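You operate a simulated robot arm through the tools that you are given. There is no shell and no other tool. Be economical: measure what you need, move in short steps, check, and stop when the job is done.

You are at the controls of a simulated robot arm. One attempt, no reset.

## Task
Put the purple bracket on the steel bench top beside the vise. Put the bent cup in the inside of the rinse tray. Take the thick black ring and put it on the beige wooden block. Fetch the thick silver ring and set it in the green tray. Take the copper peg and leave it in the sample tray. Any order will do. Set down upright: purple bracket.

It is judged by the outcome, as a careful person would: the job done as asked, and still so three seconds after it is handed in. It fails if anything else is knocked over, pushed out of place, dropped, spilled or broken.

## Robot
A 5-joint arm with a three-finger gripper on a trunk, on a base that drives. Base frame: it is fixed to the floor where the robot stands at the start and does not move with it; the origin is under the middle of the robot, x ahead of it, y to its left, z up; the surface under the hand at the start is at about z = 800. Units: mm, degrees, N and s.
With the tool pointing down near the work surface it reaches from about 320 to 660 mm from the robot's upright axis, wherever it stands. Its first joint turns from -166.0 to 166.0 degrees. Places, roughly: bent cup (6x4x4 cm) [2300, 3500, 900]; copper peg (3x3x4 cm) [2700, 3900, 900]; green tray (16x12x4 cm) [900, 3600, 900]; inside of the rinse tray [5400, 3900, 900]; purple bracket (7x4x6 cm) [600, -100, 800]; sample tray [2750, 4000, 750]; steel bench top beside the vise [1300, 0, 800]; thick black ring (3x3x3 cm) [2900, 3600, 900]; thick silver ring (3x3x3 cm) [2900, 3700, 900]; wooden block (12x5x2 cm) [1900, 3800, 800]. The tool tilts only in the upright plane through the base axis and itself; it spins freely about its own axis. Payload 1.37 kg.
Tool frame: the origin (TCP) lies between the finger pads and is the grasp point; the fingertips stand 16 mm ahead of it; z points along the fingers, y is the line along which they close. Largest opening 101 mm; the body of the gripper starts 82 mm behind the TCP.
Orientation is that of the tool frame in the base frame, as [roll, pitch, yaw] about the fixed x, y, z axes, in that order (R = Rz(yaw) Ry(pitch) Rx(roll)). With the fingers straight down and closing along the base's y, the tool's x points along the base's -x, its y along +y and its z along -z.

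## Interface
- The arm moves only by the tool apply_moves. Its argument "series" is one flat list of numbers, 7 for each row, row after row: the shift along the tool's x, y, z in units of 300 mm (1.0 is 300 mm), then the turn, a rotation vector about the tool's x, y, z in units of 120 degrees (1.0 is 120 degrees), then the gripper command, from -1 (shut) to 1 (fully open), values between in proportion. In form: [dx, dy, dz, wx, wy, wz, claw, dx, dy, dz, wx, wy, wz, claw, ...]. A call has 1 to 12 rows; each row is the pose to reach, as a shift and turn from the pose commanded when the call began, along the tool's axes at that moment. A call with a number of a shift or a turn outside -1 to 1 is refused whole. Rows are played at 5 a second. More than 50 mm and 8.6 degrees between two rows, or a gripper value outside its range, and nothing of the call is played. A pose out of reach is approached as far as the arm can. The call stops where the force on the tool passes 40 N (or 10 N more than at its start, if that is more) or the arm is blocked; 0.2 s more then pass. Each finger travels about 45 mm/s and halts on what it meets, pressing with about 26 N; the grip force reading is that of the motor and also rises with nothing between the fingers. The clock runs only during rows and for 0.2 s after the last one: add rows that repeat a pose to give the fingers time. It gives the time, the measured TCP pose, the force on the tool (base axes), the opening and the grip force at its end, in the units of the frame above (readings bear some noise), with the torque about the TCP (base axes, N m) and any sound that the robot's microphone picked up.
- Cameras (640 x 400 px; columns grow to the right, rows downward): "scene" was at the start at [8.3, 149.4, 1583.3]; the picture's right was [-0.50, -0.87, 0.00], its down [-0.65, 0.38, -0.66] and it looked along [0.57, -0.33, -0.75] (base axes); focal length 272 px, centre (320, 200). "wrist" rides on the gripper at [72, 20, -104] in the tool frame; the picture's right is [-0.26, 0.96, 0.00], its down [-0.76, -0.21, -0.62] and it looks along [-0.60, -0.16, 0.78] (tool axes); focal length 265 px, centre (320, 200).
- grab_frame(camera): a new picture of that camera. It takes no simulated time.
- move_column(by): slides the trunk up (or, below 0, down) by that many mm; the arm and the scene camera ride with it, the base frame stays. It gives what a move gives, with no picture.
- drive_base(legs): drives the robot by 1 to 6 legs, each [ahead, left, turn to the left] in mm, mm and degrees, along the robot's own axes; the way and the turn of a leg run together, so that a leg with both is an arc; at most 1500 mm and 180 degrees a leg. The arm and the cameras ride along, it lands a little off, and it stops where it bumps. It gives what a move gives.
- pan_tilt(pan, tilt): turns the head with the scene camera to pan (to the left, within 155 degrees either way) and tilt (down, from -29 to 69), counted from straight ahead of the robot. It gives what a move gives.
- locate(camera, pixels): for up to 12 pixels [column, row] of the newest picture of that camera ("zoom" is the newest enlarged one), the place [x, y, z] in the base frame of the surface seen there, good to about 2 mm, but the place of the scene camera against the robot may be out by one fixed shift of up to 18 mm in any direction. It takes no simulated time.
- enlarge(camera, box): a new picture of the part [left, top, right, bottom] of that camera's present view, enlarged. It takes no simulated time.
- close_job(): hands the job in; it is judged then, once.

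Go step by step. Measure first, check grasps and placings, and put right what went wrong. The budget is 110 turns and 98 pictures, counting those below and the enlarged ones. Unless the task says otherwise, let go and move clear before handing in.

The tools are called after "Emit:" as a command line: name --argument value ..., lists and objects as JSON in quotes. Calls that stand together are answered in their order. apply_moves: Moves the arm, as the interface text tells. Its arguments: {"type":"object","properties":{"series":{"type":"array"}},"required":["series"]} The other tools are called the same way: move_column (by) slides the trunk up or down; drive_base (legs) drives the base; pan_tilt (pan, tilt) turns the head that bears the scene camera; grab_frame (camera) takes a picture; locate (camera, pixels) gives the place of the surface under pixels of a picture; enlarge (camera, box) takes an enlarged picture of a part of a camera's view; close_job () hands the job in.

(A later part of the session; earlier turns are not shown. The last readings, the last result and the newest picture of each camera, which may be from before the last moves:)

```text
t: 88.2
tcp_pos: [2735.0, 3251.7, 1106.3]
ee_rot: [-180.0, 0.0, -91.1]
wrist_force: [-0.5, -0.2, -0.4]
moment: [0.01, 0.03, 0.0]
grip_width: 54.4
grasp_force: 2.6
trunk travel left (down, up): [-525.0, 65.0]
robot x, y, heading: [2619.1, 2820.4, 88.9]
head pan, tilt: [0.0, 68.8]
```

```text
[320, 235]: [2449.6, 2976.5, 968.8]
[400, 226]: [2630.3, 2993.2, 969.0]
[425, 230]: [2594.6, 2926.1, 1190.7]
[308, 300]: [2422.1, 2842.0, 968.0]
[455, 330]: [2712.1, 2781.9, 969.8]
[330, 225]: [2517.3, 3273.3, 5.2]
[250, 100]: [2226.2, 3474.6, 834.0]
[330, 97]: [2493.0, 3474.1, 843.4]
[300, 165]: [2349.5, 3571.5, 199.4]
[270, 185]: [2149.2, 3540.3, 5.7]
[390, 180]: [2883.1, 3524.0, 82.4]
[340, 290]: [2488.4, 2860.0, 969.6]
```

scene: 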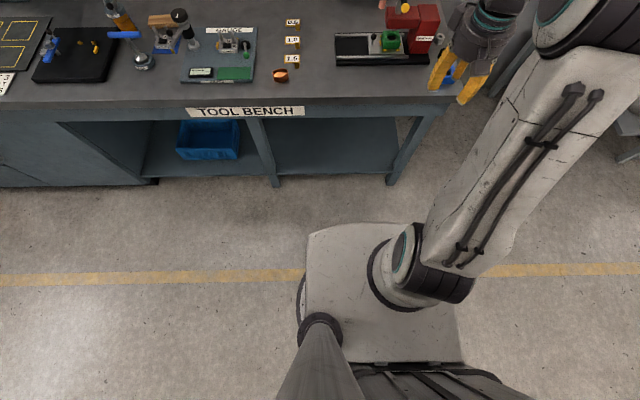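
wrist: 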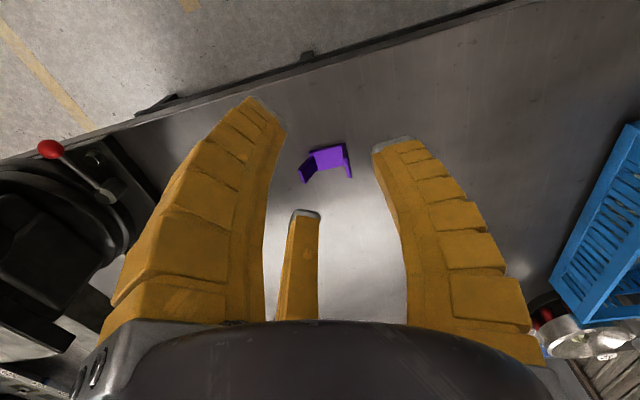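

The trunk platform reaches 175 mm ahead of the axis, and at the start I stood about 240 mm from a bench edge. A stance at y≈3235 (edge at 3474) is therefore comparable. I'll raise and centre the hand, then drive in.

Emit:
apply_moves --series '[0, 0.1, -0.085, 0, 0, 0, 0.2, 0, 0.2, -0.17, 0, 0, 0, 0.2, 0, 0.3, -0.25, 0, 0, 0, 0.2, 0, 0.38, -0.33, 0, 0, 0, 0.2]'

Emit:
drive_base --legs '[[0, -80, 1], [350, 0, 0]]'

Emit:
grab_frame --camera "wrist"

Emit:
grab_frame --camera "scene"

```text
t: 89.2
tcp_pos: [2620.0, 3254.6, 1208.0]
ee_rot: [-180.0, 0.1, -91.0]
wrist_force: [0.8, 0.5, 0.0]
moment: [-0.01, 0.0, -0.02]
grip_width: 63.7
grasp_force: 2.4
trunk travel left (down, up): [-525.0, 65.0]
robot x, y, heading: [2617.1, 2820.8, 89.1]
head pan, tilt: [0.0, 68.8]
```

```text
t: 92.1
tcp_pos: [2697.7, 3603.7, 1206.8]
ee_rot: [-180.0, 0.0, -90.3]
wrist_force: [0.8, 0.3, 0.5]
moment: [-0.03, 0.02, -0.04]
grip_width: 64.1
grasp_force: 2.2
trunk travel left (down, up): [-525.0, 65.0]
robot x, y, heading: [2699.1, 3165.5, 89.9]
head pan, tilt: [0.0, 68.8]
```

```text
64 pictures are left
```

wrist: 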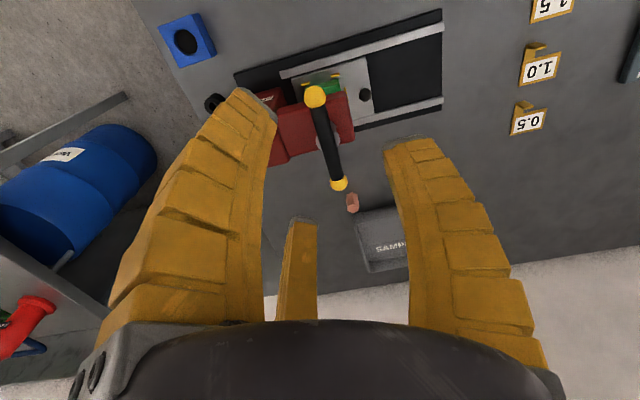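

```text
63 pictures are left
```

scene: 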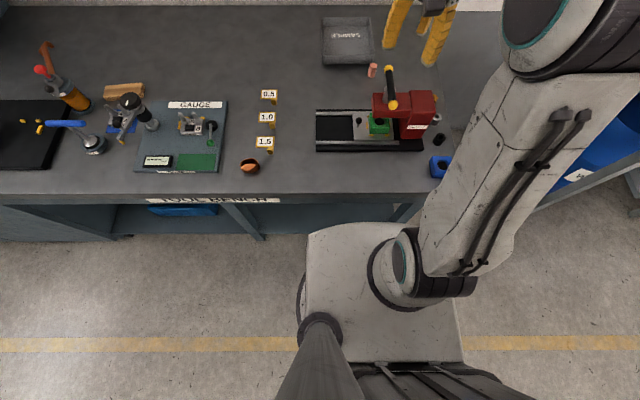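

The wrist camera sees the peg at (352,203), the tray at (385,240) and the black ring at (213,103). I'll locate them accurately.

Emit:
locate --camera "wrist" --pixels '[[352, 197], [352, 210], [360, 218], [367, 272], [385, 240], [340, 185], [316, 97], [213, 103], [280, 160], [352, 140], [398, 205], [400, 265]]'

Emit:
locate --camera "scene" --pixels '[[324, 18], [370, 20], [322, 62], [373, 65], [345, 40], [372, 72], [392, 98], [438, 140], [250, 165], [432, 100], [440, 165], [123, 90]]'

```text
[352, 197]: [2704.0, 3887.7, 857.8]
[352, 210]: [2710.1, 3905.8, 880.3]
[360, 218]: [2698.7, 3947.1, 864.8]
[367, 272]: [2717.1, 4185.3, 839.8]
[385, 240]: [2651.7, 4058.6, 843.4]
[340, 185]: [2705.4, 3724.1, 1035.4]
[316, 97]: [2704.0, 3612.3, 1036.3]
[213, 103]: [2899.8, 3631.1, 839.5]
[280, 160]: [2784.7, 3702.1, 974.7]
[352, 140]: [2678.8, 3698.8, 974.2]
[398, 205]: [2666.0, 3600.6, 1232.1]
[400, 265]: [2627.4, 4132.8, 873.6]
```

```text
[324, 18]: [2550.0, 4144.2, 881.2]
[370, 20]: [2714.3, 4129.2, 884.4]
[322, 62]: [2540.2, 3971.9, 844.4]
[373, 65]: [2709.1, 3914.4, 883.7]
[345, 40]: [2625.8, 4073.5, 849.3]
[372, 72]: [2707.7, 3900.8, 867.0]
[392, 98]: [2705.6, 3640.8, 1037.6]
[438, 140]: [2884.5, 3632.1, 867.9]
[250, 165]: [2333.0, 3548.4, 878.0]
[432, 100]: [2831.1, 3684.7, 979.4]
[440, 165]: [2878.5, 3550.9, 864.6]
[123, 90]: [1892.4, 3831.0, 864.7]
```

The peg is at about (2707,3902) with its top at 880. The sample tray spans x 2545–2715, y 3950–4145, with its rim at 876. I'll move in another 70 mm, then extend over the machine with a 15° outward tilt, stopping above the peg.

Emit:
drive_base --legs '[[72, 0, 0]]'

Emit:
apply_moves --series '[-0.12, -0.01, 0.08, 0, -0.03, 0, 0.2, -0.24, -0.02, 0.16, 0, -0.06, 0, 0.2, -0.365, -0.03, 0.24, 0, -0.09, 0, 0.2, -0.487, -0.03, 0.323, 0, -0.125, 0, 0.2, -0.56, -0.03, 0.43, 0, -0.125, 0, 0.2, -0.63, -0.03, 0.54, 0, -0.125, 0, 0.2, -0.7, -0.03, 0.65, 0, -0.125, 0, 0.2]'

Emit:
grab_frame --camera "wrist"

```text
t: 93.2
tcp_pos: [2699.3, 3660.3, 1207.1]
ee_rot: [179.9, -0.1, -90.3]
wrist_force: [0.1, -0.4, 0.6]
moment: [0.03, 0.03, -0.02]
grip_width: 64.1
grasp_force: 2.6
trunk travel left (down, up): [-525.0, 65.0]
robot x, y, heading: [2702.5, 3225.2, 89.7]
head pan, tilt: [0.0, 68.8]
stopped in leg 1: the robot was blocked; the commanded pose is now the measured one
```

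```text
t: 94.8
tcp_pos: [2708.4, 3870.9, 1009.5]
ee_rot: [-179.9, 14.8, -90.3]
wrist_force: [1.0, 0.9, 0.0]
moment: [-0.01, 0.01, -0.03]
grip_width: 64.0
grasp_force: 1.8
trunk travel left (down, up): [-525.0, 65.0]
robot x, y, heading: [2704.4, 3223.0, 89.7]
head pan, tilt: [0.0, 68.8]
```

```text
62 pictures are left
```

wrist: 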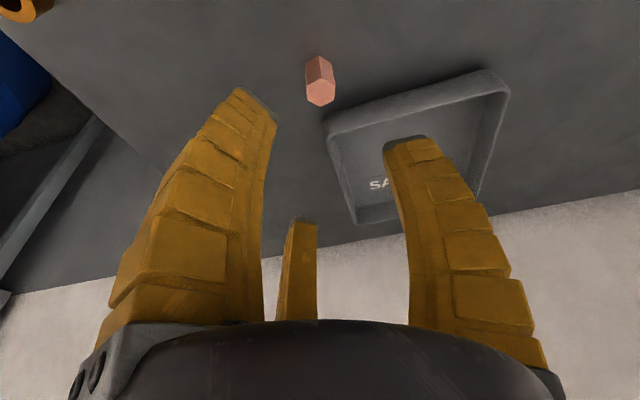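

The base touched at y≈3225, so I'll stay at or behind that from now on. The arm reached y=3871 with 15° tilt. The hex peg is at (320,82), so I'll locate it and the tray.

Emit:
locate --camera "wrist" --pixels '[[320, 92], [310, 58], [331, 75], [307, 78], [312, 88], [335, 78], [345, 150], [500, 90], [330, 120], [370, 205], [420, 110], [375, 165]]'

```text
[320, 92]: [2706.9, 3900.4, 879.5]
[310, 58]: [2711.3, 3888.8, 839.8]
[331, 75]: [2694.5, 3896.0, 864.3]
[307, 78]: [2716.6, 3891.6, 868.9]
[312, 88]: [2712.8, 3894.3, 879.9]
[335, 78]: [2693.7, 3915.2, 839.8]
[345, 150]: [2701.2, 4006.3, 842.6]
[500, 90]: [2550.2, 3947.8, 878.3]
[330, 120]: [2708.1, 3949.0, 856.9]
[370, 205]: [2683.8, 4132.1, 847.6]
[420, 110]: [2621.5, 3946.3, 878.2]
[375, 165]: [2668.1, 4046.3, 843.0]
```

The peg's top centre is (2707,3900,880) and the tray wall is at y≈3947. I'll narrow the gripper to 45 mm, come down onto the peg, and stop short for a look.

Emit:
apply_moves --series '[-0.004, 0.004, 0.11, 0, 0, 0, -0.2, -0.008, 0.008, 0.22, 0, 0, 0, -0.2, -0.012, 0.008, 0.3, 0, 0, 0, -0.2, -0.012, 0.008, 0.3, 0, 0, 0, -0.2]'

Emit:
grab_frame --camera "wrist"

```text
t: 95.8
tcp_pos: [2707.5, 3899.1, 923.1]
ee_rot: [-179.9, 15.0, -90.3]
wrist_force: [-0.7, -0.3, -0.5]
moment: [-0.02, 0.0, 0.01]
grip_width: 44.7
grasp_force: 3.3
trunk travel left (down, up): [-525.0, 65.0]
robot x, y, heading: [2703.7, 3227.2, 89.7]
head pan, tilt: [0.0, 68.8]
```

```text
61 pictures are left
```

wrist: 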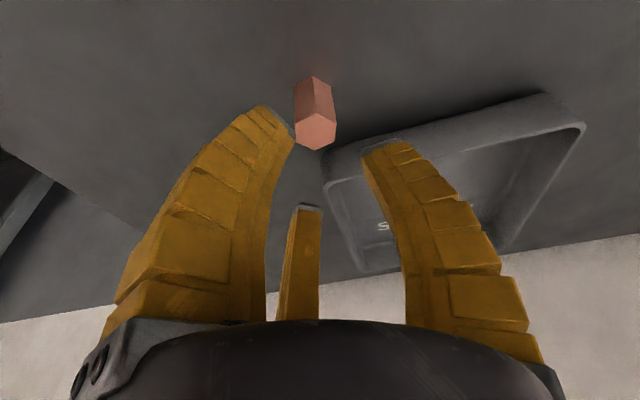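

Aligned. I'll descend the remaining 57 mm and close.

Emit:
apply_moves --series '[0.016, 0, 0.06, 0, 0, 0, -0.2, 0.032, 0, 0.12, 0, 0, 0, -0.2, 0.046, 0, 0.182, 0, 0, 0, -0.2, 0.046, 0, 0.182, 0, 0, 0, -0.2]'

Emit:
enlarge --camera "wrist" --box '[200, 80, 440, 230]'

```text
t: 96.8
tcp_pos: [2704.7, 3897.5, 868.6]
ee_rot: [-180.0, 14.9, -90.3]
wrist_force: [0.2, -0.5, 0.4]
moment: [0.0, -0.02, -0.01]
grip_width: 44.8
grasp_force: 3.5
trunk travel left (down, up): [-525.0, 65.0]
robot x, y, heading: [2701.2, 3229.0, 89.7]
head pan, tilt: [0.0, 68.8]
```

```text
2.67 times, centred on (320, 155) of wrist
```

zoom: 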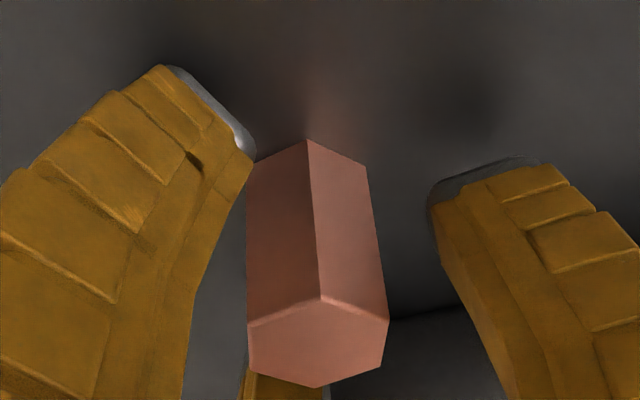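

The peg sits inside the three fingers. Closing, then lifting a little.

Emit:
apply_moves --series '[0, 0, 0, 0, 0, 0, -0.5, 0, 0, 0, 0, 0, 0, -0.8, 0, 0, 0, 0, 0, 0, -1, 0, 0, 0, 0, 0, 0, -1, -0.03, 0, -0.1, 0, 0, 0, -1, -0.06, 0, -0.2, 0, 0, 0, -1]'

Emit:
grab_frame --camera "wrist"

```text
t: 98.2
tcp_pos: [2706.0, 3900.5, 930.8]
ee_rot: [-180.0, 14.8, -90.3]
wrist_force: [0.3, -0.4, -1.3]
moment: [0.02, -0.01, 0.0]
grip_width: 22.3
grasp_force: 26.0
trunk travel left (down, up): [-525.0, 65.0]
robot x, y, heading: [2701.8, 3224.8, 89.5]
head pan, tilt: [0.0, 68.8]
```

```text
59 pictures are left
```

wrist: 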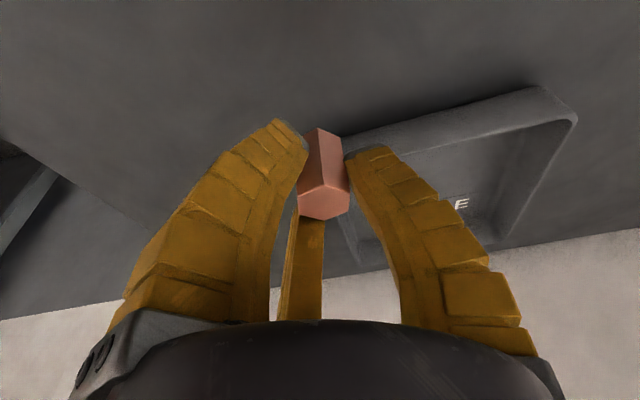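

The peg is held at 22 mm. I'll carry it forward and left over the tray, increasing the tilt for reach.

Emit:
apply_moves --series '[-0.08, 0.035, 0.01, 0, -0.04, 0, -1, -0.16, 0.07, 0.025, 0, -0.08, 0, -1, -0.24, 0.11, 0.045, 0, -0.125, 0, -1, -0.322, 0.15, 0.07, 0, -0.167, 0, -1, -0.322, 0.15, 0.07, 0, -0.167, 0, -1]'

Emit:
grab_frame --camera "wrist"

Emit:
grab_frame --camera "scene"

```text
t: 99.4
tcp_pos: [2673.8, 4000.6, 937.1]
ee_rot: [178.4, 34.9, -90.3]
wrist_force: [0.1, 0.7, -1.7]
moment: [0.02, 0.02, -0.03]
grip_width: 21.5
grasp_force: 26.6
out of reach, approached as far as the arm can: row 3, 4, 5
trunk travel left (down, up): [-525.0, 65.0]
robot x, y, heading: [2705.0, 3223.4, 89.7]
head pan, tilt: [0.0, 68.8]
```

```text
58 pictures are left
```

wrist: 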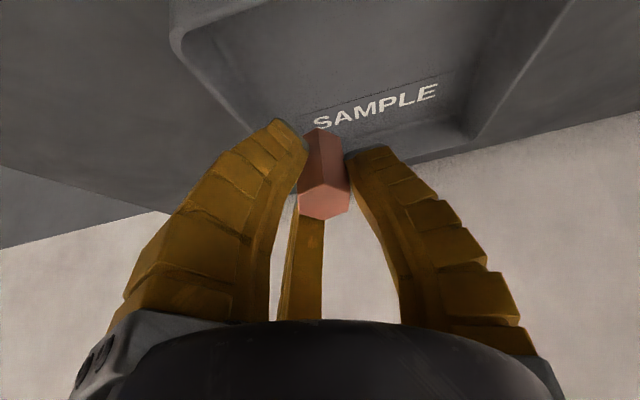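

```text
57 pictures are left
```

scene: 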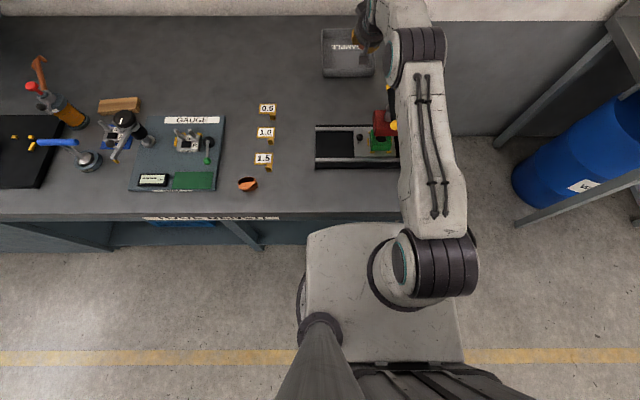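

The peg is over the tray but near its right wall. I'll shift left and a bit deeper, and go partway down.

Emit:
apply_moves --series '[-0.03, 0.04, 0.0, -0.01, 0, -0.013, -1, -0.05, 0.08, 0.03, -0.019, 0, -0.027, -1, -0.007, 0.08, 0.107, -0.019, 0, -0.027, -1, -0.007, 0.08, 0.107, -0.019, 0, -0.027, -1]'

Emit:
grab_frame --camera "wrist"

```text
t: 100.4
tcp_pos: [2650.8, 4019.1, 909.6]
ee_rot: [179.8, 34.9, -86.4]
wrist_force: [-0.2, -0.4, -1.9]
moment: [0.01, 0.01, 0.01]
grip_width: 21.7
grasp_force: 25.8
out of reach, approached as far as the arm can: row 1
trunk travel left (down, up): [-525.0, 65.0]
robot x, y, heading: [2702.0, 3227.1, 89.7]
head pan, tilt: [0.0, 68.8]
```

```text
56 pictures are left
```

wrist: 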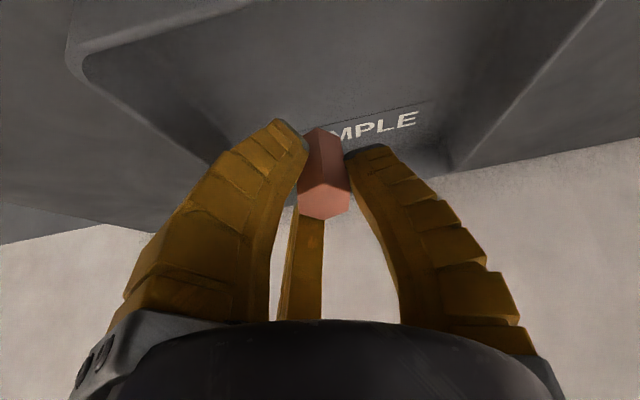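

Well inside the tray now. I'll lower 26 mm and release gently, opening only partway.

Emit:
apply_moves --series '[0.025, 0, 0.036, 0, 0, 0, -1, 0.049, 0, 0.071, 0, 0, 0, -1, 0.055, 0, 0.08, 0, 0, 0, -1, 0.055, 0, 0.08, 0, 0, 0, -0.6, 0.055, 0, 0.08, 0, 0, 0, -0.4, 0.055, 0, 0.08, 0, 0, 0, -0.3, 0.055, 0, 0.08, 0, 0, 0, -0.3]'

Emit:
grab_frame --camera "wrist"

```text
t: 102.0
tcp_pos: [2649.2, 4019.7, 881.1]
ee_rot: [179.8, 34.9, -86.2]
wrist_force: [0.5, 1.0, 0.9]
moment: [0.02, -0.02, 0.01]
grip_width: 40.4
grasp_force: 3.4
trunk travel left (down, up): [-525.0, 65.0]
robot x, y, heading: [2707.3, 3224.5, 89.6]
head pan, tilt: [0.0, 68.8]
```

```text
55 pictures are left
```

wrist: 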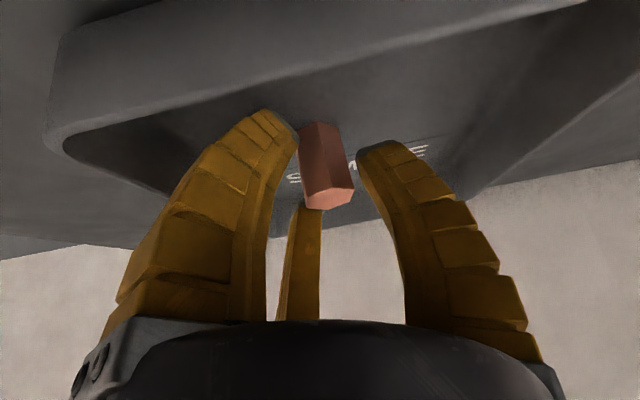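

Released inside the tray. I'll withdraw along the tool axis, then go up, and look.

Emit:
apply_moves --series '[0, 0, -0.12, 0, 0, 0, -0.3, 0, 0, -0.26, 0, 0, 0, -0.3, -0.03, 0, -0.42, 0, 0, 0, -0.3, -0.06, 0, -0.56, 0, 0, 0, -0.3, -0.09, 0, -0.7, 0, 0.06, 0, -0.3, -0.12, 0, -0.82, 0, 0.12, 0, -0.3]'

Emit:
grab_frame --camera "wrist"

```text
t: 103.4
tcp_pos: [2656.0, 3910.3, 1104.2]
ee_rot: [179.8, 20.4, -86.3]
wrist_force: [0.3, 0.4, 0.4]
moment: [0.02, 0.01, -0.02]
grip_width: 39.6
grasp_force: 3.0
trunk travel left (down, up): [-525.0, 65.0]
robot x, y, heading: [2706.0, 3223.5, 89.6]
head pan, tilt: [0.0, 68.8]
```

```text
54 pictures are left
```

wrist: 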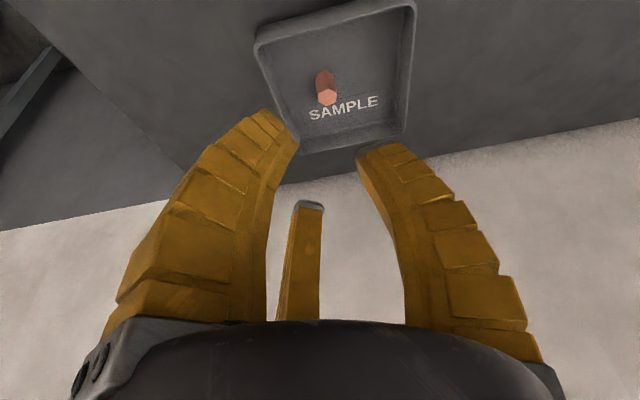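

The peg stands in the sample tray. Next are the rings, so I'll untilt, then swing right past the machine to above them.

Emit:
apply_moves --series '[0.04, 0, -0.09, 0, 0.057, 0, -0.2, 0.08, 0, -0.13, 0, 0.114, 0, -0.2, 0.15, -0.05, -0.16, 0, 0.17, 0, -0.2, 0.27, -0.14, -0.2, 0, 0.17, 0, -0.2, 0.39, -0.23, -0.24, 0, 0.17, 0, -0.2, 0.51, -0.32, -0.29, 0, 0.17, 0, -0.2, 0.63, -0.41, -0.33, 0, 0.17, 0, -0.2, 0.75, -0.5, -0.37, 0, 0.17, 0, -0.2, 0.85, -0.58, -0.4, 0, 0.17, 0, -0.2, 0.937, -0.64, -0.38, 0, 0.17, 0, -0.2]'

Emit:
grab_frame --camera "wrist"

```text
t: 105.6
tcp_pos: [2869.0, 3619.0, 1111.4]
ee_rot: [-179.8, 0.2, -86.3]
wrist_force: [-0.5, -0.1, -0.6]
moment: [0.02, 0.01, -0.01]
grip_width: 44.8
grasp_force: 3.4
out of reach, approached as far as the arm can: row 2, 3
trunk travel left (down, up): [-525.0, 65.0]
robot x, y, heading: [2701.4, 3219.8, 89.9]
head pan, tilt: [0.0, 68.8]
```

```text
53 pictures are left
```

wrist: 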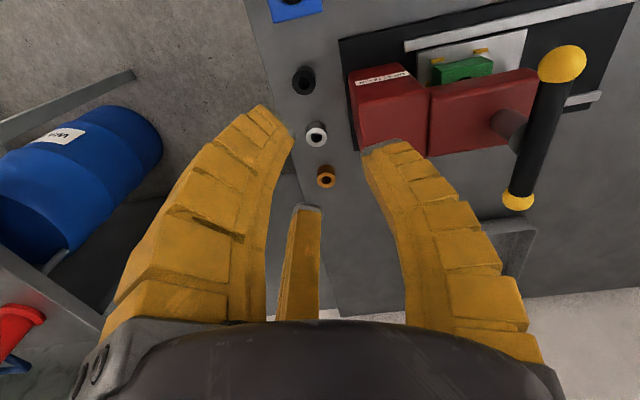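

Three rings show: black (304,80), silver (317,133) and orange (326,175). I'll locate their edges.

Emit:
enlarge --camera "wrist" --box '[270, 50, 390, 200]'

Emit:
locate --camera "wrist" --pixels '[[304, 70], [293, 80], [314, 80], [303, 94], [317, 124], [307, 133], [327, 134], [317, 147], [326, 168], [357, 140], [345, 60], [355, 150]]'

```text
2.67 times, centred on (330, 125) of wrist
```

zoom: 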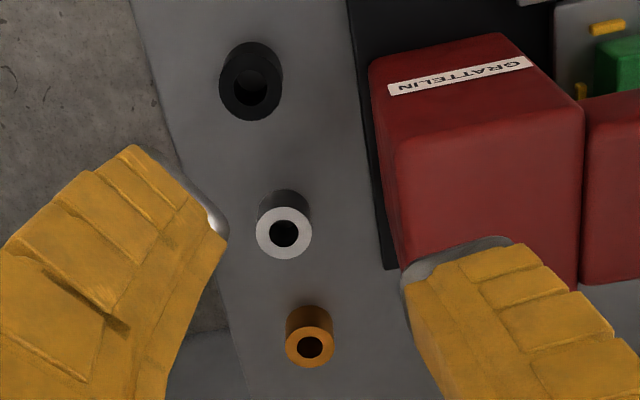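

```text
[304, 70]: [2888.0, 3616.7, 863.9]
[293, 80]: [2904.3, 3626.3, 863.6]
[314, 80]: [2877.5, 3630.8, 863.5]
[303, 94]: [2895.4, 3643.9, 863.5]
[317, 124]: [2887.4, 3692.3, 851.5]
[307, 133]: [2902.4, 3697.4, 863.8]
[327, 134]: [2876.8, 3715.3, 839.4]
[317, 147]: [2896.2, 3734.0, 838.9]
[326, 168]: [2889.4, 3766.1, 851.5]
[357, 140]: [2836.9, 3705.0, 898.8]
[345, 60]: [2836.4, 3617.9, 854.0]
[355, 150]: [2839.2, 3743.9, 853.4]
```

Emit:
locate --camera "zoom" --pixels '[[259, 234], [310, 234], [284, 256], [284, 210], [222, 88], [278, 88], [250, 117], [252, 62], [290, 347], [330, 347], [222, 232], [408, 285]]'

```text
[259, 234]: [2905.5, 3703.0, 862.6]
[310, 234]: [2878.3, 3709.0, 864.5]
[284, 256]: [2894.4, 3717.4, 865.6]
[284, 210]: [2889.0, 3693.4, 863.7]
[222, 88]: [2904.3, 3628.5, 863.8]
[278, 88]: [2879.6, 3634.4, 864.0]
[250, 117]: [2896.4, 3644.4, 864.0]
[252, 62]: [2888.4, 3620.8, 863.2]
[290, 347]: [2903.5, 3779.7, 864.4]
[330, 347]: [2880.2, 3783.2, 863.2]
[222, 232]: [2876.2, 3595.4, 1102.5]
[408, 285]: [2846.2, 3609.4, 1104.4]
```

Silver centre is (2892,3705), black (2892,3632), orange (2892,3781), and ring tops are at 864. The machine column face is at x≈2837. I'll spin the tool -58° so no finger faces the column, centre over the silver ring, and descend partway.

Emit:
apply_moves --series '[-0.04, -0.015, 0, 0, 0, -0.069, -0.2, -0.08, -0.03, 0, 0, 0, -0.138, -0.2, -0.12, -0.045, 0, 0, 0, -0.207, -0.2, -0.16, -0.06, 0, 0, 0, -0.276, -0.2, -0.2, -0.075, 0, 0, 0, -0.345, -0.2, -0.24, -0.09, 0, 0, 0, -0.414, -0.2, -0.282, -0.105, 0, 0, 0, -0.483, -0.2, -0.282, -0.105, 0.15, 0, 0, -0.483, -0.2, -0.282, -0.105, 0.3, 0, 0, -0.483, -0.2, -0.282, -0.105, 0.45, 0, 0, -0.483, -0.2, -0.282, -0.105, 0.6, 0, 0, -0.483, -0.2]'

Emit:
grab_frame --camera "wrist"

```text
t: 108.0
tcp_pos: [2894.2, 3703.4, 929.3]
ee_rot: [-179.9, 0.1, -28.3]
wrist_force: [0.1, 0.7, -1.1]
moment: [0.03, -0.02, -0.01]
grip_width: 44.6
grasp_force: 3.3
trunk travel left (down, up): [-525.0, 65.0]
robot x, y, heading: [2707.5, 3223.7, 89.8]
head pan, tilt: [0.0, 68.8]
```

```text
51 pictures are left
```

wrist: 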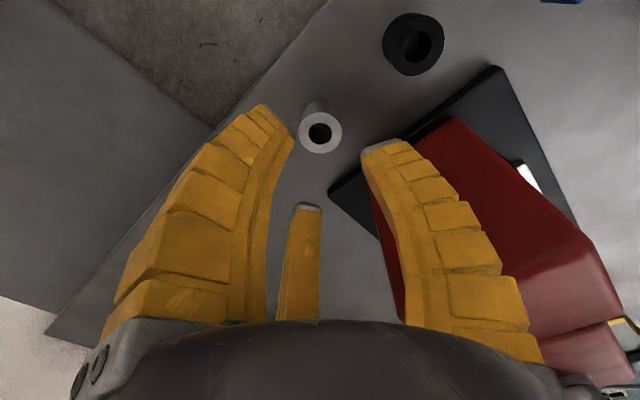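

The silver ring is centred at (320,130). I'll descend to z≈861.

Emit:
apply_moves --series '[0, 0, 0.08, 0, 0, 0, -0.2, 0, 0, 0.15, 0, 0, 0, -0.2, 0, 0, 0.2, 0, 0, 0, -0.2, 0, 0, 0.226, 0, 0, 0, -0.2]'

Emit:
grab_frame --camera "wrist"

```text
t: 108.8
tcp_pos: [2893.0, 3705.9, 883.3]
ee_rot: [-179.5, 0.0, -28.1]
wrist_force: [-3.0, -8.1, 16.5]
moment: [0.42, 0.77, 0.47]
grip_width: 44.7
grasp_force: 3.0
trunk travel left (down, up): [-525.0, 65.0]
robot x, y, heading: [2708.4, 3223.0, 90.0]
head pan, tilt: [0.0, 68.8]
stopped in row 3: the force on the tool passed its limit at 49 N (the readings are from after the stop); the commanded pose is now the measured one
```

```text
50 pictures are left
```

wrist: 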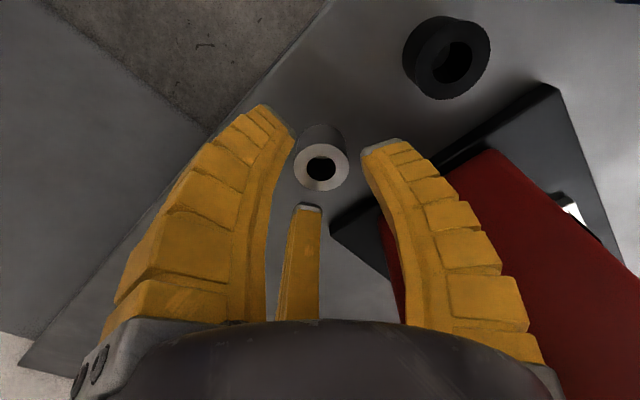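

The hand touched at z≈883. The force and moment point to the box on the rear of the wrist meeting the machine column top near (2828,3682). I'll rise, spin the tool so both boxes face away from the column, and check the machine didn't move.

Emit:
apply_moves --series '[0, 0, -0.05, 0, 0, 0, -0.2, 0, 0, -0.15, 0, 0, 0, -0.2, 0, 0, -0.3, 0, 0, 0, -0.2, 0, 0, -0.4, 0, 0, -0.07, -0.2, 0, 0, -0.4, 0, 0, -0.14, -0.2, 0, 0, -0.4, 0, 0, -0.21, -0.2, 0, 0, -0.4, 0, 0, -0.28, -0.2, 0, 0, -0.4, 0, 0, -0.35, -0.2, 0, 0, -0.4, 0, 0, -0.42, -0.2, 0, 0, -0.4, 0, 0, -0.49, -0.2, 0, 0, -0.4, 0, 0, -0.56, -0.2]'

Emit:
grab_frame --camera "wrist"

```text
t: 111.2
tcp_pos: [2894.3, 3708.6, 999.7]
ee_rot: [-179.8, -0.4, 39.0]
wrist_force: [0.3, 0.3, 0.0]
moment: [-0.02, 0.02, -0.01]
grip_width: 44.9
grasp_force: 2.9
trunk travel left (down, up): [-525.0, 65.0]
robot x, y, heading: [2705.7, 3224.5, 89.7]
head pan, tilt: [0.0, 68.8]
```

```text
49 pictures are left
```

wrist: 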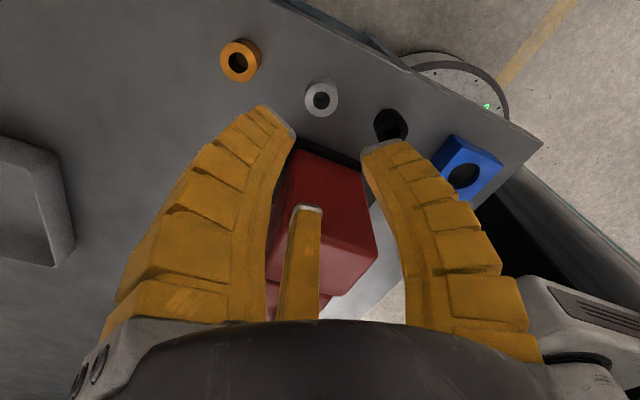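

The machine looks in place. I'll rotate the remaining 41° and locate the column's near face.

Emit:
apply_moves --series '[0, 0, 0, 0, 0, -0.07, -0.2, 0, 0, 0, 0, 0, -0.14, -0.2, 0, 0, 0, 0, 0, -0.21, -0.2, 0, 0, 0, 0, 0, -0.28, -0.2, 0, 0, 0, 0, 0, -0.342, -0.2]'

Emit:
grab_frame --camera "wrist"

Emit:
locate --camera "wrist" --pixels '[[330, 170], [345, 160], [345, 230], [300, 160], [320, 150], [360, 200], [322, 100], [322, 110]]'

```text
t: 112.4
tcp_pos: [2754.4, 3737.2, 1005.5]
ee_rot: [-179.8, -0.3, 76.2]
wrist_force: [1.4, -0.9, 0.2]
moment: [-0.01, 0.06, 0.09]
grip_width: 44.4
grasp_force: 2.7
out of reach, approached as far as the arm can: row 3, 4, 5
trunk travel left (down, up): [-525.0, 65.0]
robot x, y, heading: [2703.4, 3223.9, 89.8]
head pan, tilt: [0.0, 68.8]
```

```text
48 pictures are left
```

wrist: 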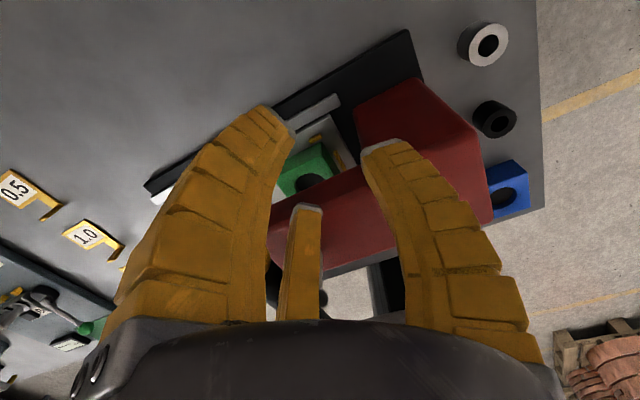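

```text
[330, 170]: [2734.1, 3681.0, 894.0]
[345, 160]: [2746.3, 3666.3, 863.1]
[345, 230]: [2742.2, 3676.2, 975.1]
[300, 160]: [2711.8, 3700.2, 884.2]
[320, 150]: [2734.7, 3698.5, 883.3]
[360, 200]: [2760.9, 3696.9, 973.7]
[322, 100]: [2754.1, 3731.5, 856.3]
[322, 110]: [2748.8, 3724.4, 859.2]
```

The spin hit a joint limit and the arm shifted toward the machine handle. I'll look with the scene camera before moving.

Emit:
pan_tilt --pan -15 --tilt 50

Emit:
enlarge --camera "scene" --box '[220, 80, 460, 230]'

```text
t: 113.2
tcp_pos: [2754.4, 3737.4, 1005.3]
ee_rot: [-179.9, -0.5, 76.2]
wrist_force: [3.7, -3.2, -0.4]
moment: [0.03, 0.07, 0.19]
grip_width: 44.4
grasp_force: 2.5
trunk travel left (down, up): [-525.0, 65.0]
robot x, y, heading: [2705.4, 3223.8, 89.7]
head pan, tilt: [-15.0, 50.0]
```

```text
2.67 times, centred on (340, 155) of scene
```

zoom: 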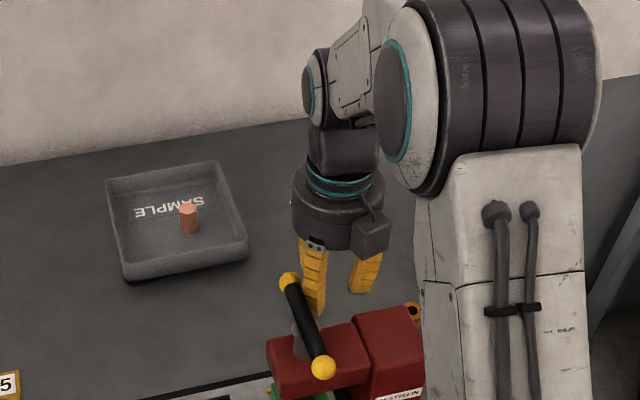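

A finger is just touching the handle ball at about 4 N. I'll rise first, then unwind the spin gradually.

Emit:
apply_moves --series '[0, 0, -0.08, 0, 0, 0, -0.2, 0, 0, -0.16, 0, 0, 0, -0.2, 0, 0, -0.24, 0, 0, 0, -0.2, 0, 0, -0.3, 0, 0, 0.06, -0.2, 0, 0, -0.3, 0, 0, 0.12, -0.2]'

Emit:
enlarge --camera "scene" --box '[220, 80, 460, 230]'

```text
t: 114.5
tcp_pos: [2747.6, 3739.7, 1092.5]
ee_rot: [-179.8, -0.4, 61.8]
wrist_force: [-0.2, 0.7, 0.2]
moment: [0.01, 0.03, -0.03]
grip_width: 44.8
grasp_force: 3.3
trunk travel left (down, up): [-525.0, 65.0]
robot x, y, heading: [2704.9, 3227.7, 89.3]
head pan, tilt: [-15.0, 50.0]
```

```text
2.67 times, centred on (340, 155) of scene
```

zoom: 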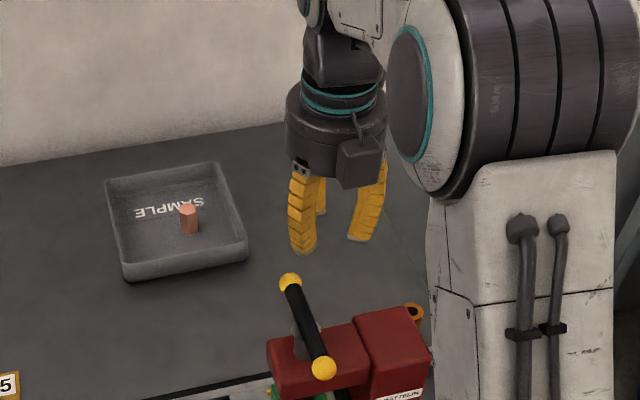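

The arm is clear again and the machine stands as before. The wrist limit makes the best spin unreachable from here, so I want to shift the robot right about 200 mm. I'll check the space on that side first.

Emit:
pan_tilt --pan -70 --tilt 50

Emit:
grab_frame --camera "scene"

```text
t: 115.7
tcp_pos: [2747.1, 3739.5, 1091.7]
ee_rot: [-179.8, -0.4, 61.9]
wrist_force: [0.0, 0.0, 0.6]
moment: [-0.03, 0.01, 0.01]
grip_width: 44.9
grasp_force: 3.4
trunk travel left (down, up): [-525.0, 65.0]
robot x, y, heading: [2705.0, 3224.5, 89.7]
head pan, tilt: [-70.0, 50.0]
```

```text
45 pictures are left
```

scene: 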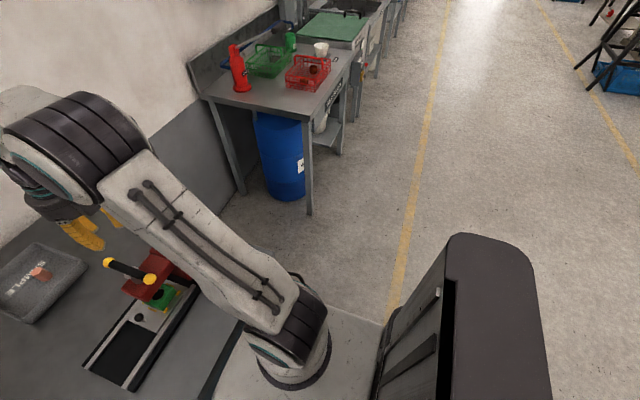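

There's ample room on the right. I'll back off, shift right 200 mm and come forward to y≈3210.

Emit:
drive_base --legs '[[-80, 0, 0], [0, -200, 0], [65, 0, 0]]'

Emit:
grab_frame --camera "wrist"

```text
t: 118.5
tcp_pos: [2948.2, 3723.8, 1091.1]
ee_rot: [-179.8, -0.4, 61.6]
wrist_force: [0.1, 0.9, -0.7]
moment: [0.01, 0.0, 0.0]
grip_width: 44.7
grasp_force: 3.3
trunk travel left (down, up): [-525.0, 65.0]
robot x, y, heading: [2904.3, 3204.7, 89.8]
head pan, tilt: [-70.0, 50.0]
```

```text
44 pictures are left
```

wrist: 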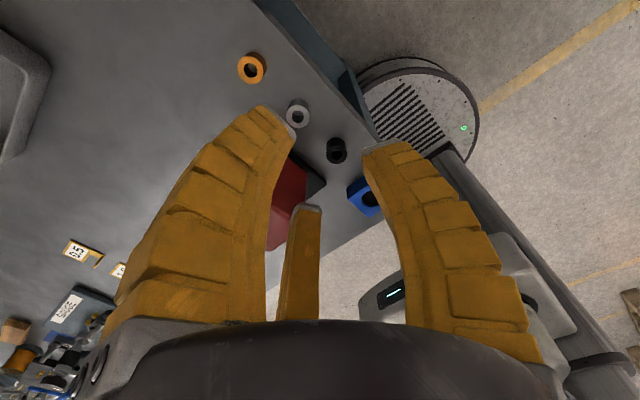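

I'll centre over the silver ring at yaw≈78 and descend to z≈930.

Emit:
apply_moves --series '[-0.05, -0.04, 0.0, 0, 0, -0.03, -0.2, -0.1, -0.08, 0, 0, 0, -0.08, -0.2, -0.134, -0.121, 0, 0, 0, -0.137, -0.2, -0.134, -0.121, 0.15, 0, 0, -0.137, -0.2, -0.134, -0.121, 0.3, 0, 0, -0.137, -0.2, -0.134, -0.121, 0.44, 0, 0, -0.137, -0.2, -0.134, -0.121, 0.537, 0, 0, -0.137, -0.2]'

Emit:
grab_frame --camera "wrist"

```text
t: 120.1
tcp_pos: [2898.4, 3705.9, 928.2]
ee_rot: [-179.9, -0.4, 78.3]
wrist_force: [-0.6, -0.4, -0.2]
moment: [-0.01, 0.0, 0.01]
grip_width: 44.8
grasp_force: 3.4
trunk travel left (down, up): [-525.0, 65.0]
robot x, y, heading: [2905.4, 3207.4, 89.7]
head pan, tilt: [-70.0, 50.0]
```

```text
43 pictures are left
```

wrist: 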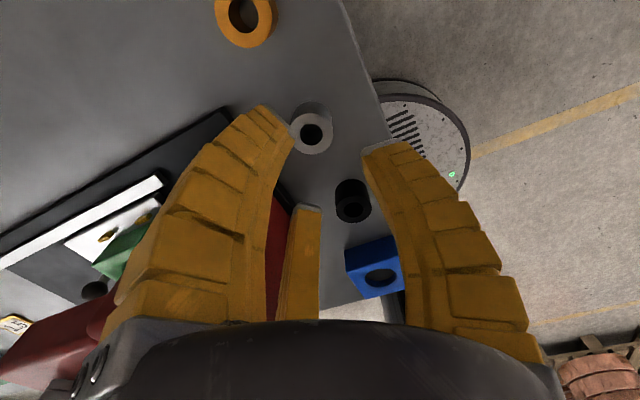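

Aligned within a few mm. I'll nudge 3 mm toward the ring and descend in small steps to z≈861.

Emit:
apply_moves --series '[0, -0.01, 0.06, 0, 0, 0, -0.2, 0, -0.01, 0.11, 0, 0, 0, -0.2, 0, -0.01, 0.15, 0, 0, 0, -0.2, 0, -0.01, 0.19, 0, 0, 0, -0.2, 0, -0.01, 0.222, 0, 0, 0, -0.2]'

Emit:
enlarge --camera "wrist" --box '[200, 80, 440, 230]'

```text
t: 121.3
tcp_pos: [2893.7, 3706.0, 864.0]
ee_rot: [-179.9, -0.3, 78.1]
wrist_force: [-1.1, 0.7, 0.5]
moment: [0.0, -0.01, 0.03]
grip_width: 44.7
grasp_force: 3.2
trunk travel left (down, up): [-525.0, 65.0]
robot x, y, heading: [2904.6, 3204.7, 89.6]
head pan, tilt: [-70.0, 50.0]
```

```text
2.67 times, centred on (320, 155) of wrist
```

zoom: 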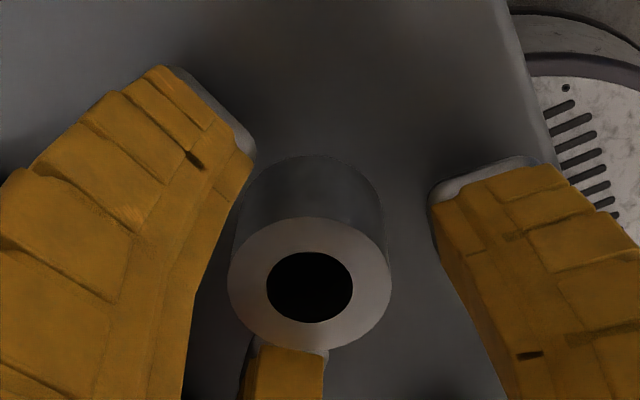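

No contact. I'll go down 4 mm more, close, and lift straight up.

Emit:
apply_moves --series '[0, 0, 0.013, 0, 0, 0, -0.2, 0, 0, 0.013, 0, 0, 0, -0.5, 0, 0, 0.013, 0, 0, 0, -0.8, 0, 0, 0.013, 0, 0, 0, -1, 0, 0, 0.013, 0, 0, 0, -1, 0, 0, -0.08, 0, 0, 0, -1, 0, 0, -0.2, 0, 0, 0, -1, 0, 0, -0.35, 0, 0, 0, -1, 0, 0, -0.5, 0, 0, 0, -1, 0, 0, -0.65, 0, 0, 0, -1, 0, 0, -0.8, 0, 0, 0, -1]'

Emit:
grab_frame --camera "wrist"

```text
t: 123.7
tcp_pos: [2892.3, 3703.7, 1104.5]
ee_rot: [-179.9, -0.4, 78.2]
wrist_force: [-0.2, 0.0, -0.2]
moment: [0.02, -0.01, 0.03]
grip_width: 23.3
grasp_force: 26.5
trunk travel left (down, up): [-525.0, 65.0]
robot x, y, heading: [2904.1, 3207.4, 89.8]
head pan, tilt: [-70.0, 50.0]
```

```text
41 pictures are left
```

wrist: 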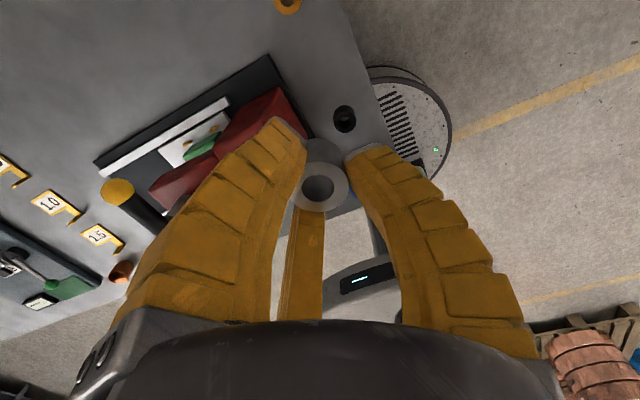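

The silver ring is held. I'll back off, drive left to x≈842 in front of the green tray, and approach.

Emit:
drive_base --legs '[[-250, 0, 0.2], [0, 1030, 0], [0, 1030, 0], [150, 0, 0]]'

Emit:
pan_tilt --pan 5 --tilt 55

Emit:
grab_frame --camera "scene"

```text
t: 136.5
tcp_pos: [799.1, 3616.8, 1103.6]
ee_rot: [-179.9, -0.3, 77.8]
wrist_force: [-0.2, 0.5, -0.6]
moment: [-0.05, -0.02, 0.01]
grip_width: 22.0
grasp_force: 25.4
trunk travel left (down, up): [-525.0, 65.0]
robot x, y, heading: [808.2, 3118.0, 89.2]
head pan, tilt: [-70.0, 50.0]
```

```text
t: 138.0
tcp_pos: [799.8, 3615.9, 1105.4]
ee_rot: [-179.9, -0.5, 77.8]
wrist_force: [-0.8, -0.2, -0.8]
moment: [0.04, -0.01, -0.01]
grip_width: 22.1
grasp_force: 26.2
trunk travel left (down, up): [-525.0, 65.0]
robot x, y, heading: [808.6, 3117.9, 89.4]
head pan, tilt: [5.0, 55.0]
```

```text
40 pictures are left
```

scene: 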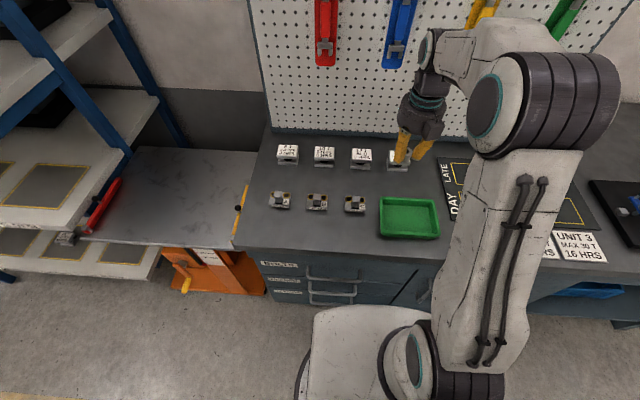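

The green tray is at (409,218). I'll locate its corners.

Emit:
locate --camera "scene" --pixels '[[381, 199], [432, 200], [384, 234], [438, 234], [408, 216], [360, 230], [356, 203], [397, 160]]'

Emit:
grab_frame --camera "wrist"

```text
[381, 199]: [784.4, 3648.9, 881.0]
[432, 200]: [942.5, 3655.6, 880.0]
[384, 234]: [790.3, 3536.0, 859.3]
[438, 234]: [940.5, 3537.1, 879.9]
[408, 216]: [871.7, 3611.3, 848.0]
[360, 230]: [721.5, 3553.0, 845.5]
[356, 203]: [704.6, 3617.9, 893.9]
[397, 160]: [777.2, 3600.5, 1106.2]
```

```text
39 pictures are left
```

wrist: 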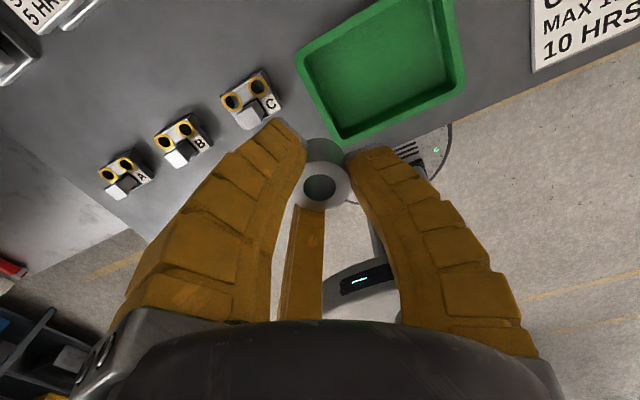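

Emit:
locate --camera "wrist" --pixels '[[385, 60], [298, 58], [345, 145], [466, 88], [440, 5], [330, 105], [430, 85]]'

```text
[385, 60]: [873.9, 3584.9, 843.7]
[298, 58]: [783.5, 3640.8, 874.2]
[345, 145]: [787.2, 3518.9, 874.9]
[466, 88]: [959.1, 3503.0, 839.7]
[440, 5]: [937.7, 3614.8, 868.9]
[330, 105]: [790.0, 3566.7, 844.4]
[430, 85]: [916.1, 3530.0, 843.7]
```

The tray centre is (864,3580) with its floor at 844. I'll go over it and lower to just above the floor.

Emit:
apply_moves --series '[-0.025, 0.08, 0, 0, 0, 0.03, -1, -0.05, 0.16, 0, 0, 0, 0.06, -1, -0.075, 0.238, 0, 0, 0, 0.083, -1, -0.075, 0.238, 0.15, 0, 0, 0.083, -1, -0.075, 0.238, 0.3, 0, 0, 0.083, -1, -0.075, 0.238, 0.45, 0, 0, 0.083, -1, -0.075, 0.238, 0.6, 0, 0, 0.083, -1, -0.075, 0.238, 0.7, 0, 0, 0.083, -1, -0.075, 0.238, 0.77, 0, 0, 0.083, -1]'

Emit:
grab_frame --camera "wrist"

```text
t: 140.0
tcp_pos: [862.1, 3580.3, 871.1]
ee_rot: [-180.0, -0.3, 68.0]
wrist_force: [1.2, 0.7, -1.1]
moment: [0.03, -0.01, -0.01]
grip_width: 22.0
grasp_force: 25.9
trunk travel left (down, up): [-525.0, 65.0]
robot x, y, heading: [805.6, 3122.6, 89.2]
head pan, tilt: [5.0, 55.0]
```

```text
38 pictures are left
```

wrist: 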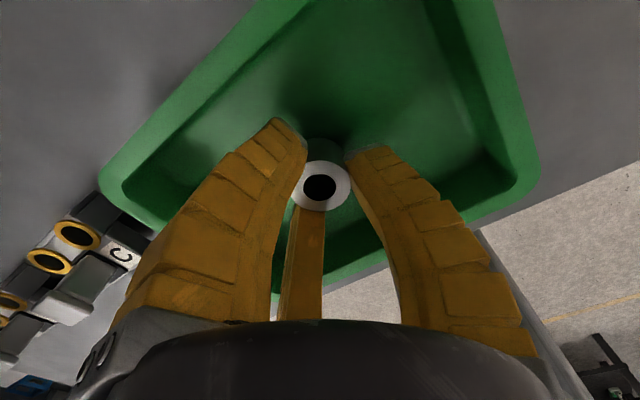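

Over the middle of the tray. I'll lower the last few mm, release, and rise.

Emit:
apply_moves --series '[0, 0, 0.012, 0, 0, 0, -1, 0, 0, 0.02, 0, 0, 0, -1, 0, 0, 0.02, 0, 0, 0, -0.7, 0, 0, 0.02, 0, 0, 0, -0.4, 0, 0, 0.02, 0, 0, 0, -0.2, 0, 0, 0.02, 0, 0, 0, -0.2, 0, 0, -0.1, 0, 0, 0, -0.2, 0, 0, -0.25, 0, 0, 0, -0.2, 0, 0, -0.4, 0, 0, 0, -0.2, 0, 0, -0.55, 0, 0, 0, -0.2, 0, 0, -0.7, 0, 0, 0, -0.2, 0, 0, -0.8, 0, 0, 0, -0.2]'

Emit:
grab_frame --camera "wrist"

```text
t: 142.6
tcp_pos: [864.5, 3579.5, 1116.1]
ee_rot: [-179.9, -0.3, 67.8]
wrist_force: [-0.1, -0.6, -0.4]
moment: [-0.03, 0.01, -0.01]
grip_width: 44.7
grasp_force: 2.5
trunk travel left (down, up): [-525.0, 65.0]
robot x, y, heading: [809.6, 3121.2, 89.4]
head pan, tilt: [5.0, 55.0]
```

```text
37 pictures are left
```

wrist: 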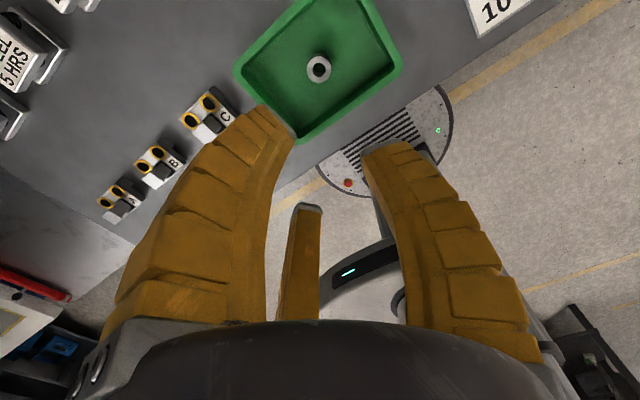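

The silver ring sits in the green tray. I'll drive back to the right for the black ring.

Emit:
drive_base --legs '[[-180, 0, 0.6], [0, -1035, 0], [0, -1035, 0]]'

```text
t: 154.2
tcp_pos: [2951.4, 3423.6, 1114.6]
ee_rot: [-179.8, -0.4, 69.8]
wrist_force: [0.0, 0.3, -0.3]
moment: [0.02, 0.0, -0.01]
grip_width: 44.6
grasp_force: 3.3
trunk travel left (down, up): [-525.0, 65.0]
robot x, y, heading: [2915.7, 2959.0, 91.4]
head pan, tilt: [5.0, 55.0]
```

Now at (2916,2959). I'll move forward 225 mm.

Emit:
drive_base --legs '[[225, 0, -1.4]]'

Emit:
grab_frame --camera "wrist"

```text
t: 155.9
tcp_pos: [2967.0, 3645.7, 1115.5]
ee_rot: [-179.9, -0.3, 67.8]
wrist_force: [-0.1, 1.3, -0.2]
moment: [-0.04, 0.01, 0.0]
grip_width: 44.7
grasp_force: 3.1
trunk travel left (down, up): [-525.0, 65.0]
robot x, y, heading: [2912.7, 3188.9, 89.1]
head pan, tilt: [5.0, 55.0]
```

```text
36 pictures are left
```

wrist: 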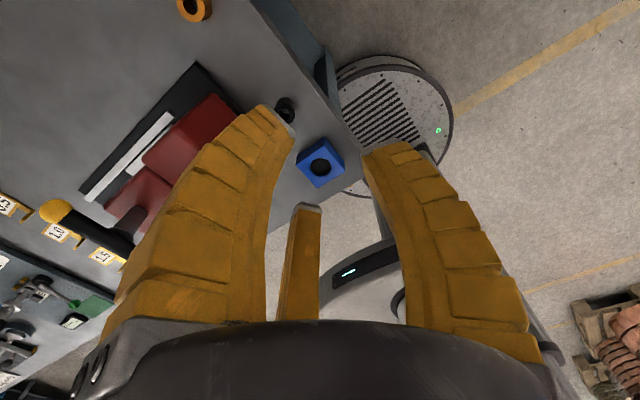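

Emit:
locate --camera "wrist" --pixels '[[286, 104], [279, 110], [290, 118], [320, 142], [298, 160], [320, 184], [343, 160]]'

```text
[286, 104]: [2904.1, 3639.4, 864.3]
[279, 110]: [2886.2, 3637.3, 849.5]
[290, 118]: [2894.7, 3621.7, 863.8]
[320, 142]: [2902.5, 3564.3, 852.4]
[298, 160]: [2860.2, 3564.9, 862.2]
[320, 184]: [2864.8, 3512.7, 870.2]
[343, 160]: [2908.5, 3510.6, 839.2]
```

The black ring is unchanged at about (2892,3632). I'll centre over it and descend to z≈928.

Emit:
apply_moves --series '[-0.06, -0.1, 0, 0, 0, -0.03, -0.2, -0.134, -0.208, 0, 0, 0, -0.068, -0.2, -0.134, -0.208, 0.15, 0, 0, -0.068, -0.2, -0.134, -0.208, 0.3, 0, 0, -0.068, -0.2, -0.134, -0.208, 0.45, 0, 0, -0.068, -0.2, -0.134, -0.208, 0.6, 0, 0, -0.068, -0.2, -0.134, -0.208, 0.625, 0, 0, -0.068, -0.2]'

Emit:
grab_frame --camera "wrist"

```text
t: 157.5
tcp_pos: [2891.6, 3635.9, 926.0]
ee_rot: [-179.9, -0.4, 76.0]
wrist_force: [0.7, -0.4, 1.4]
moment: [-0.02, -0.03, -0.02]
grip_width: 44.6
grasp_force: 3.2
trunk travel left (down, up): [-525.0, 65.0]
robot x, y, heading: [2911.3, 3181.3, 89.4]
head pan, tilt: [5.0, 55.0]
```

```text
35 pictures are left
```

wrist: 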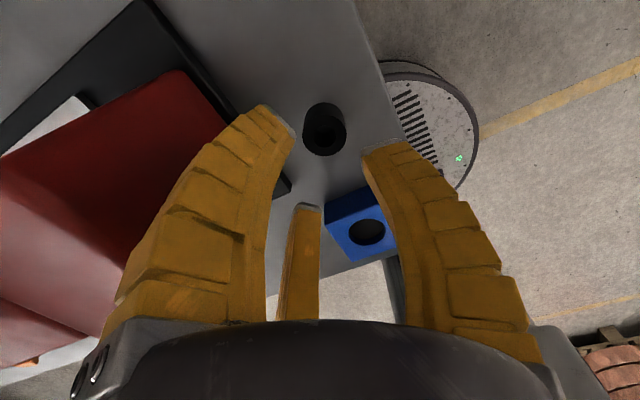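

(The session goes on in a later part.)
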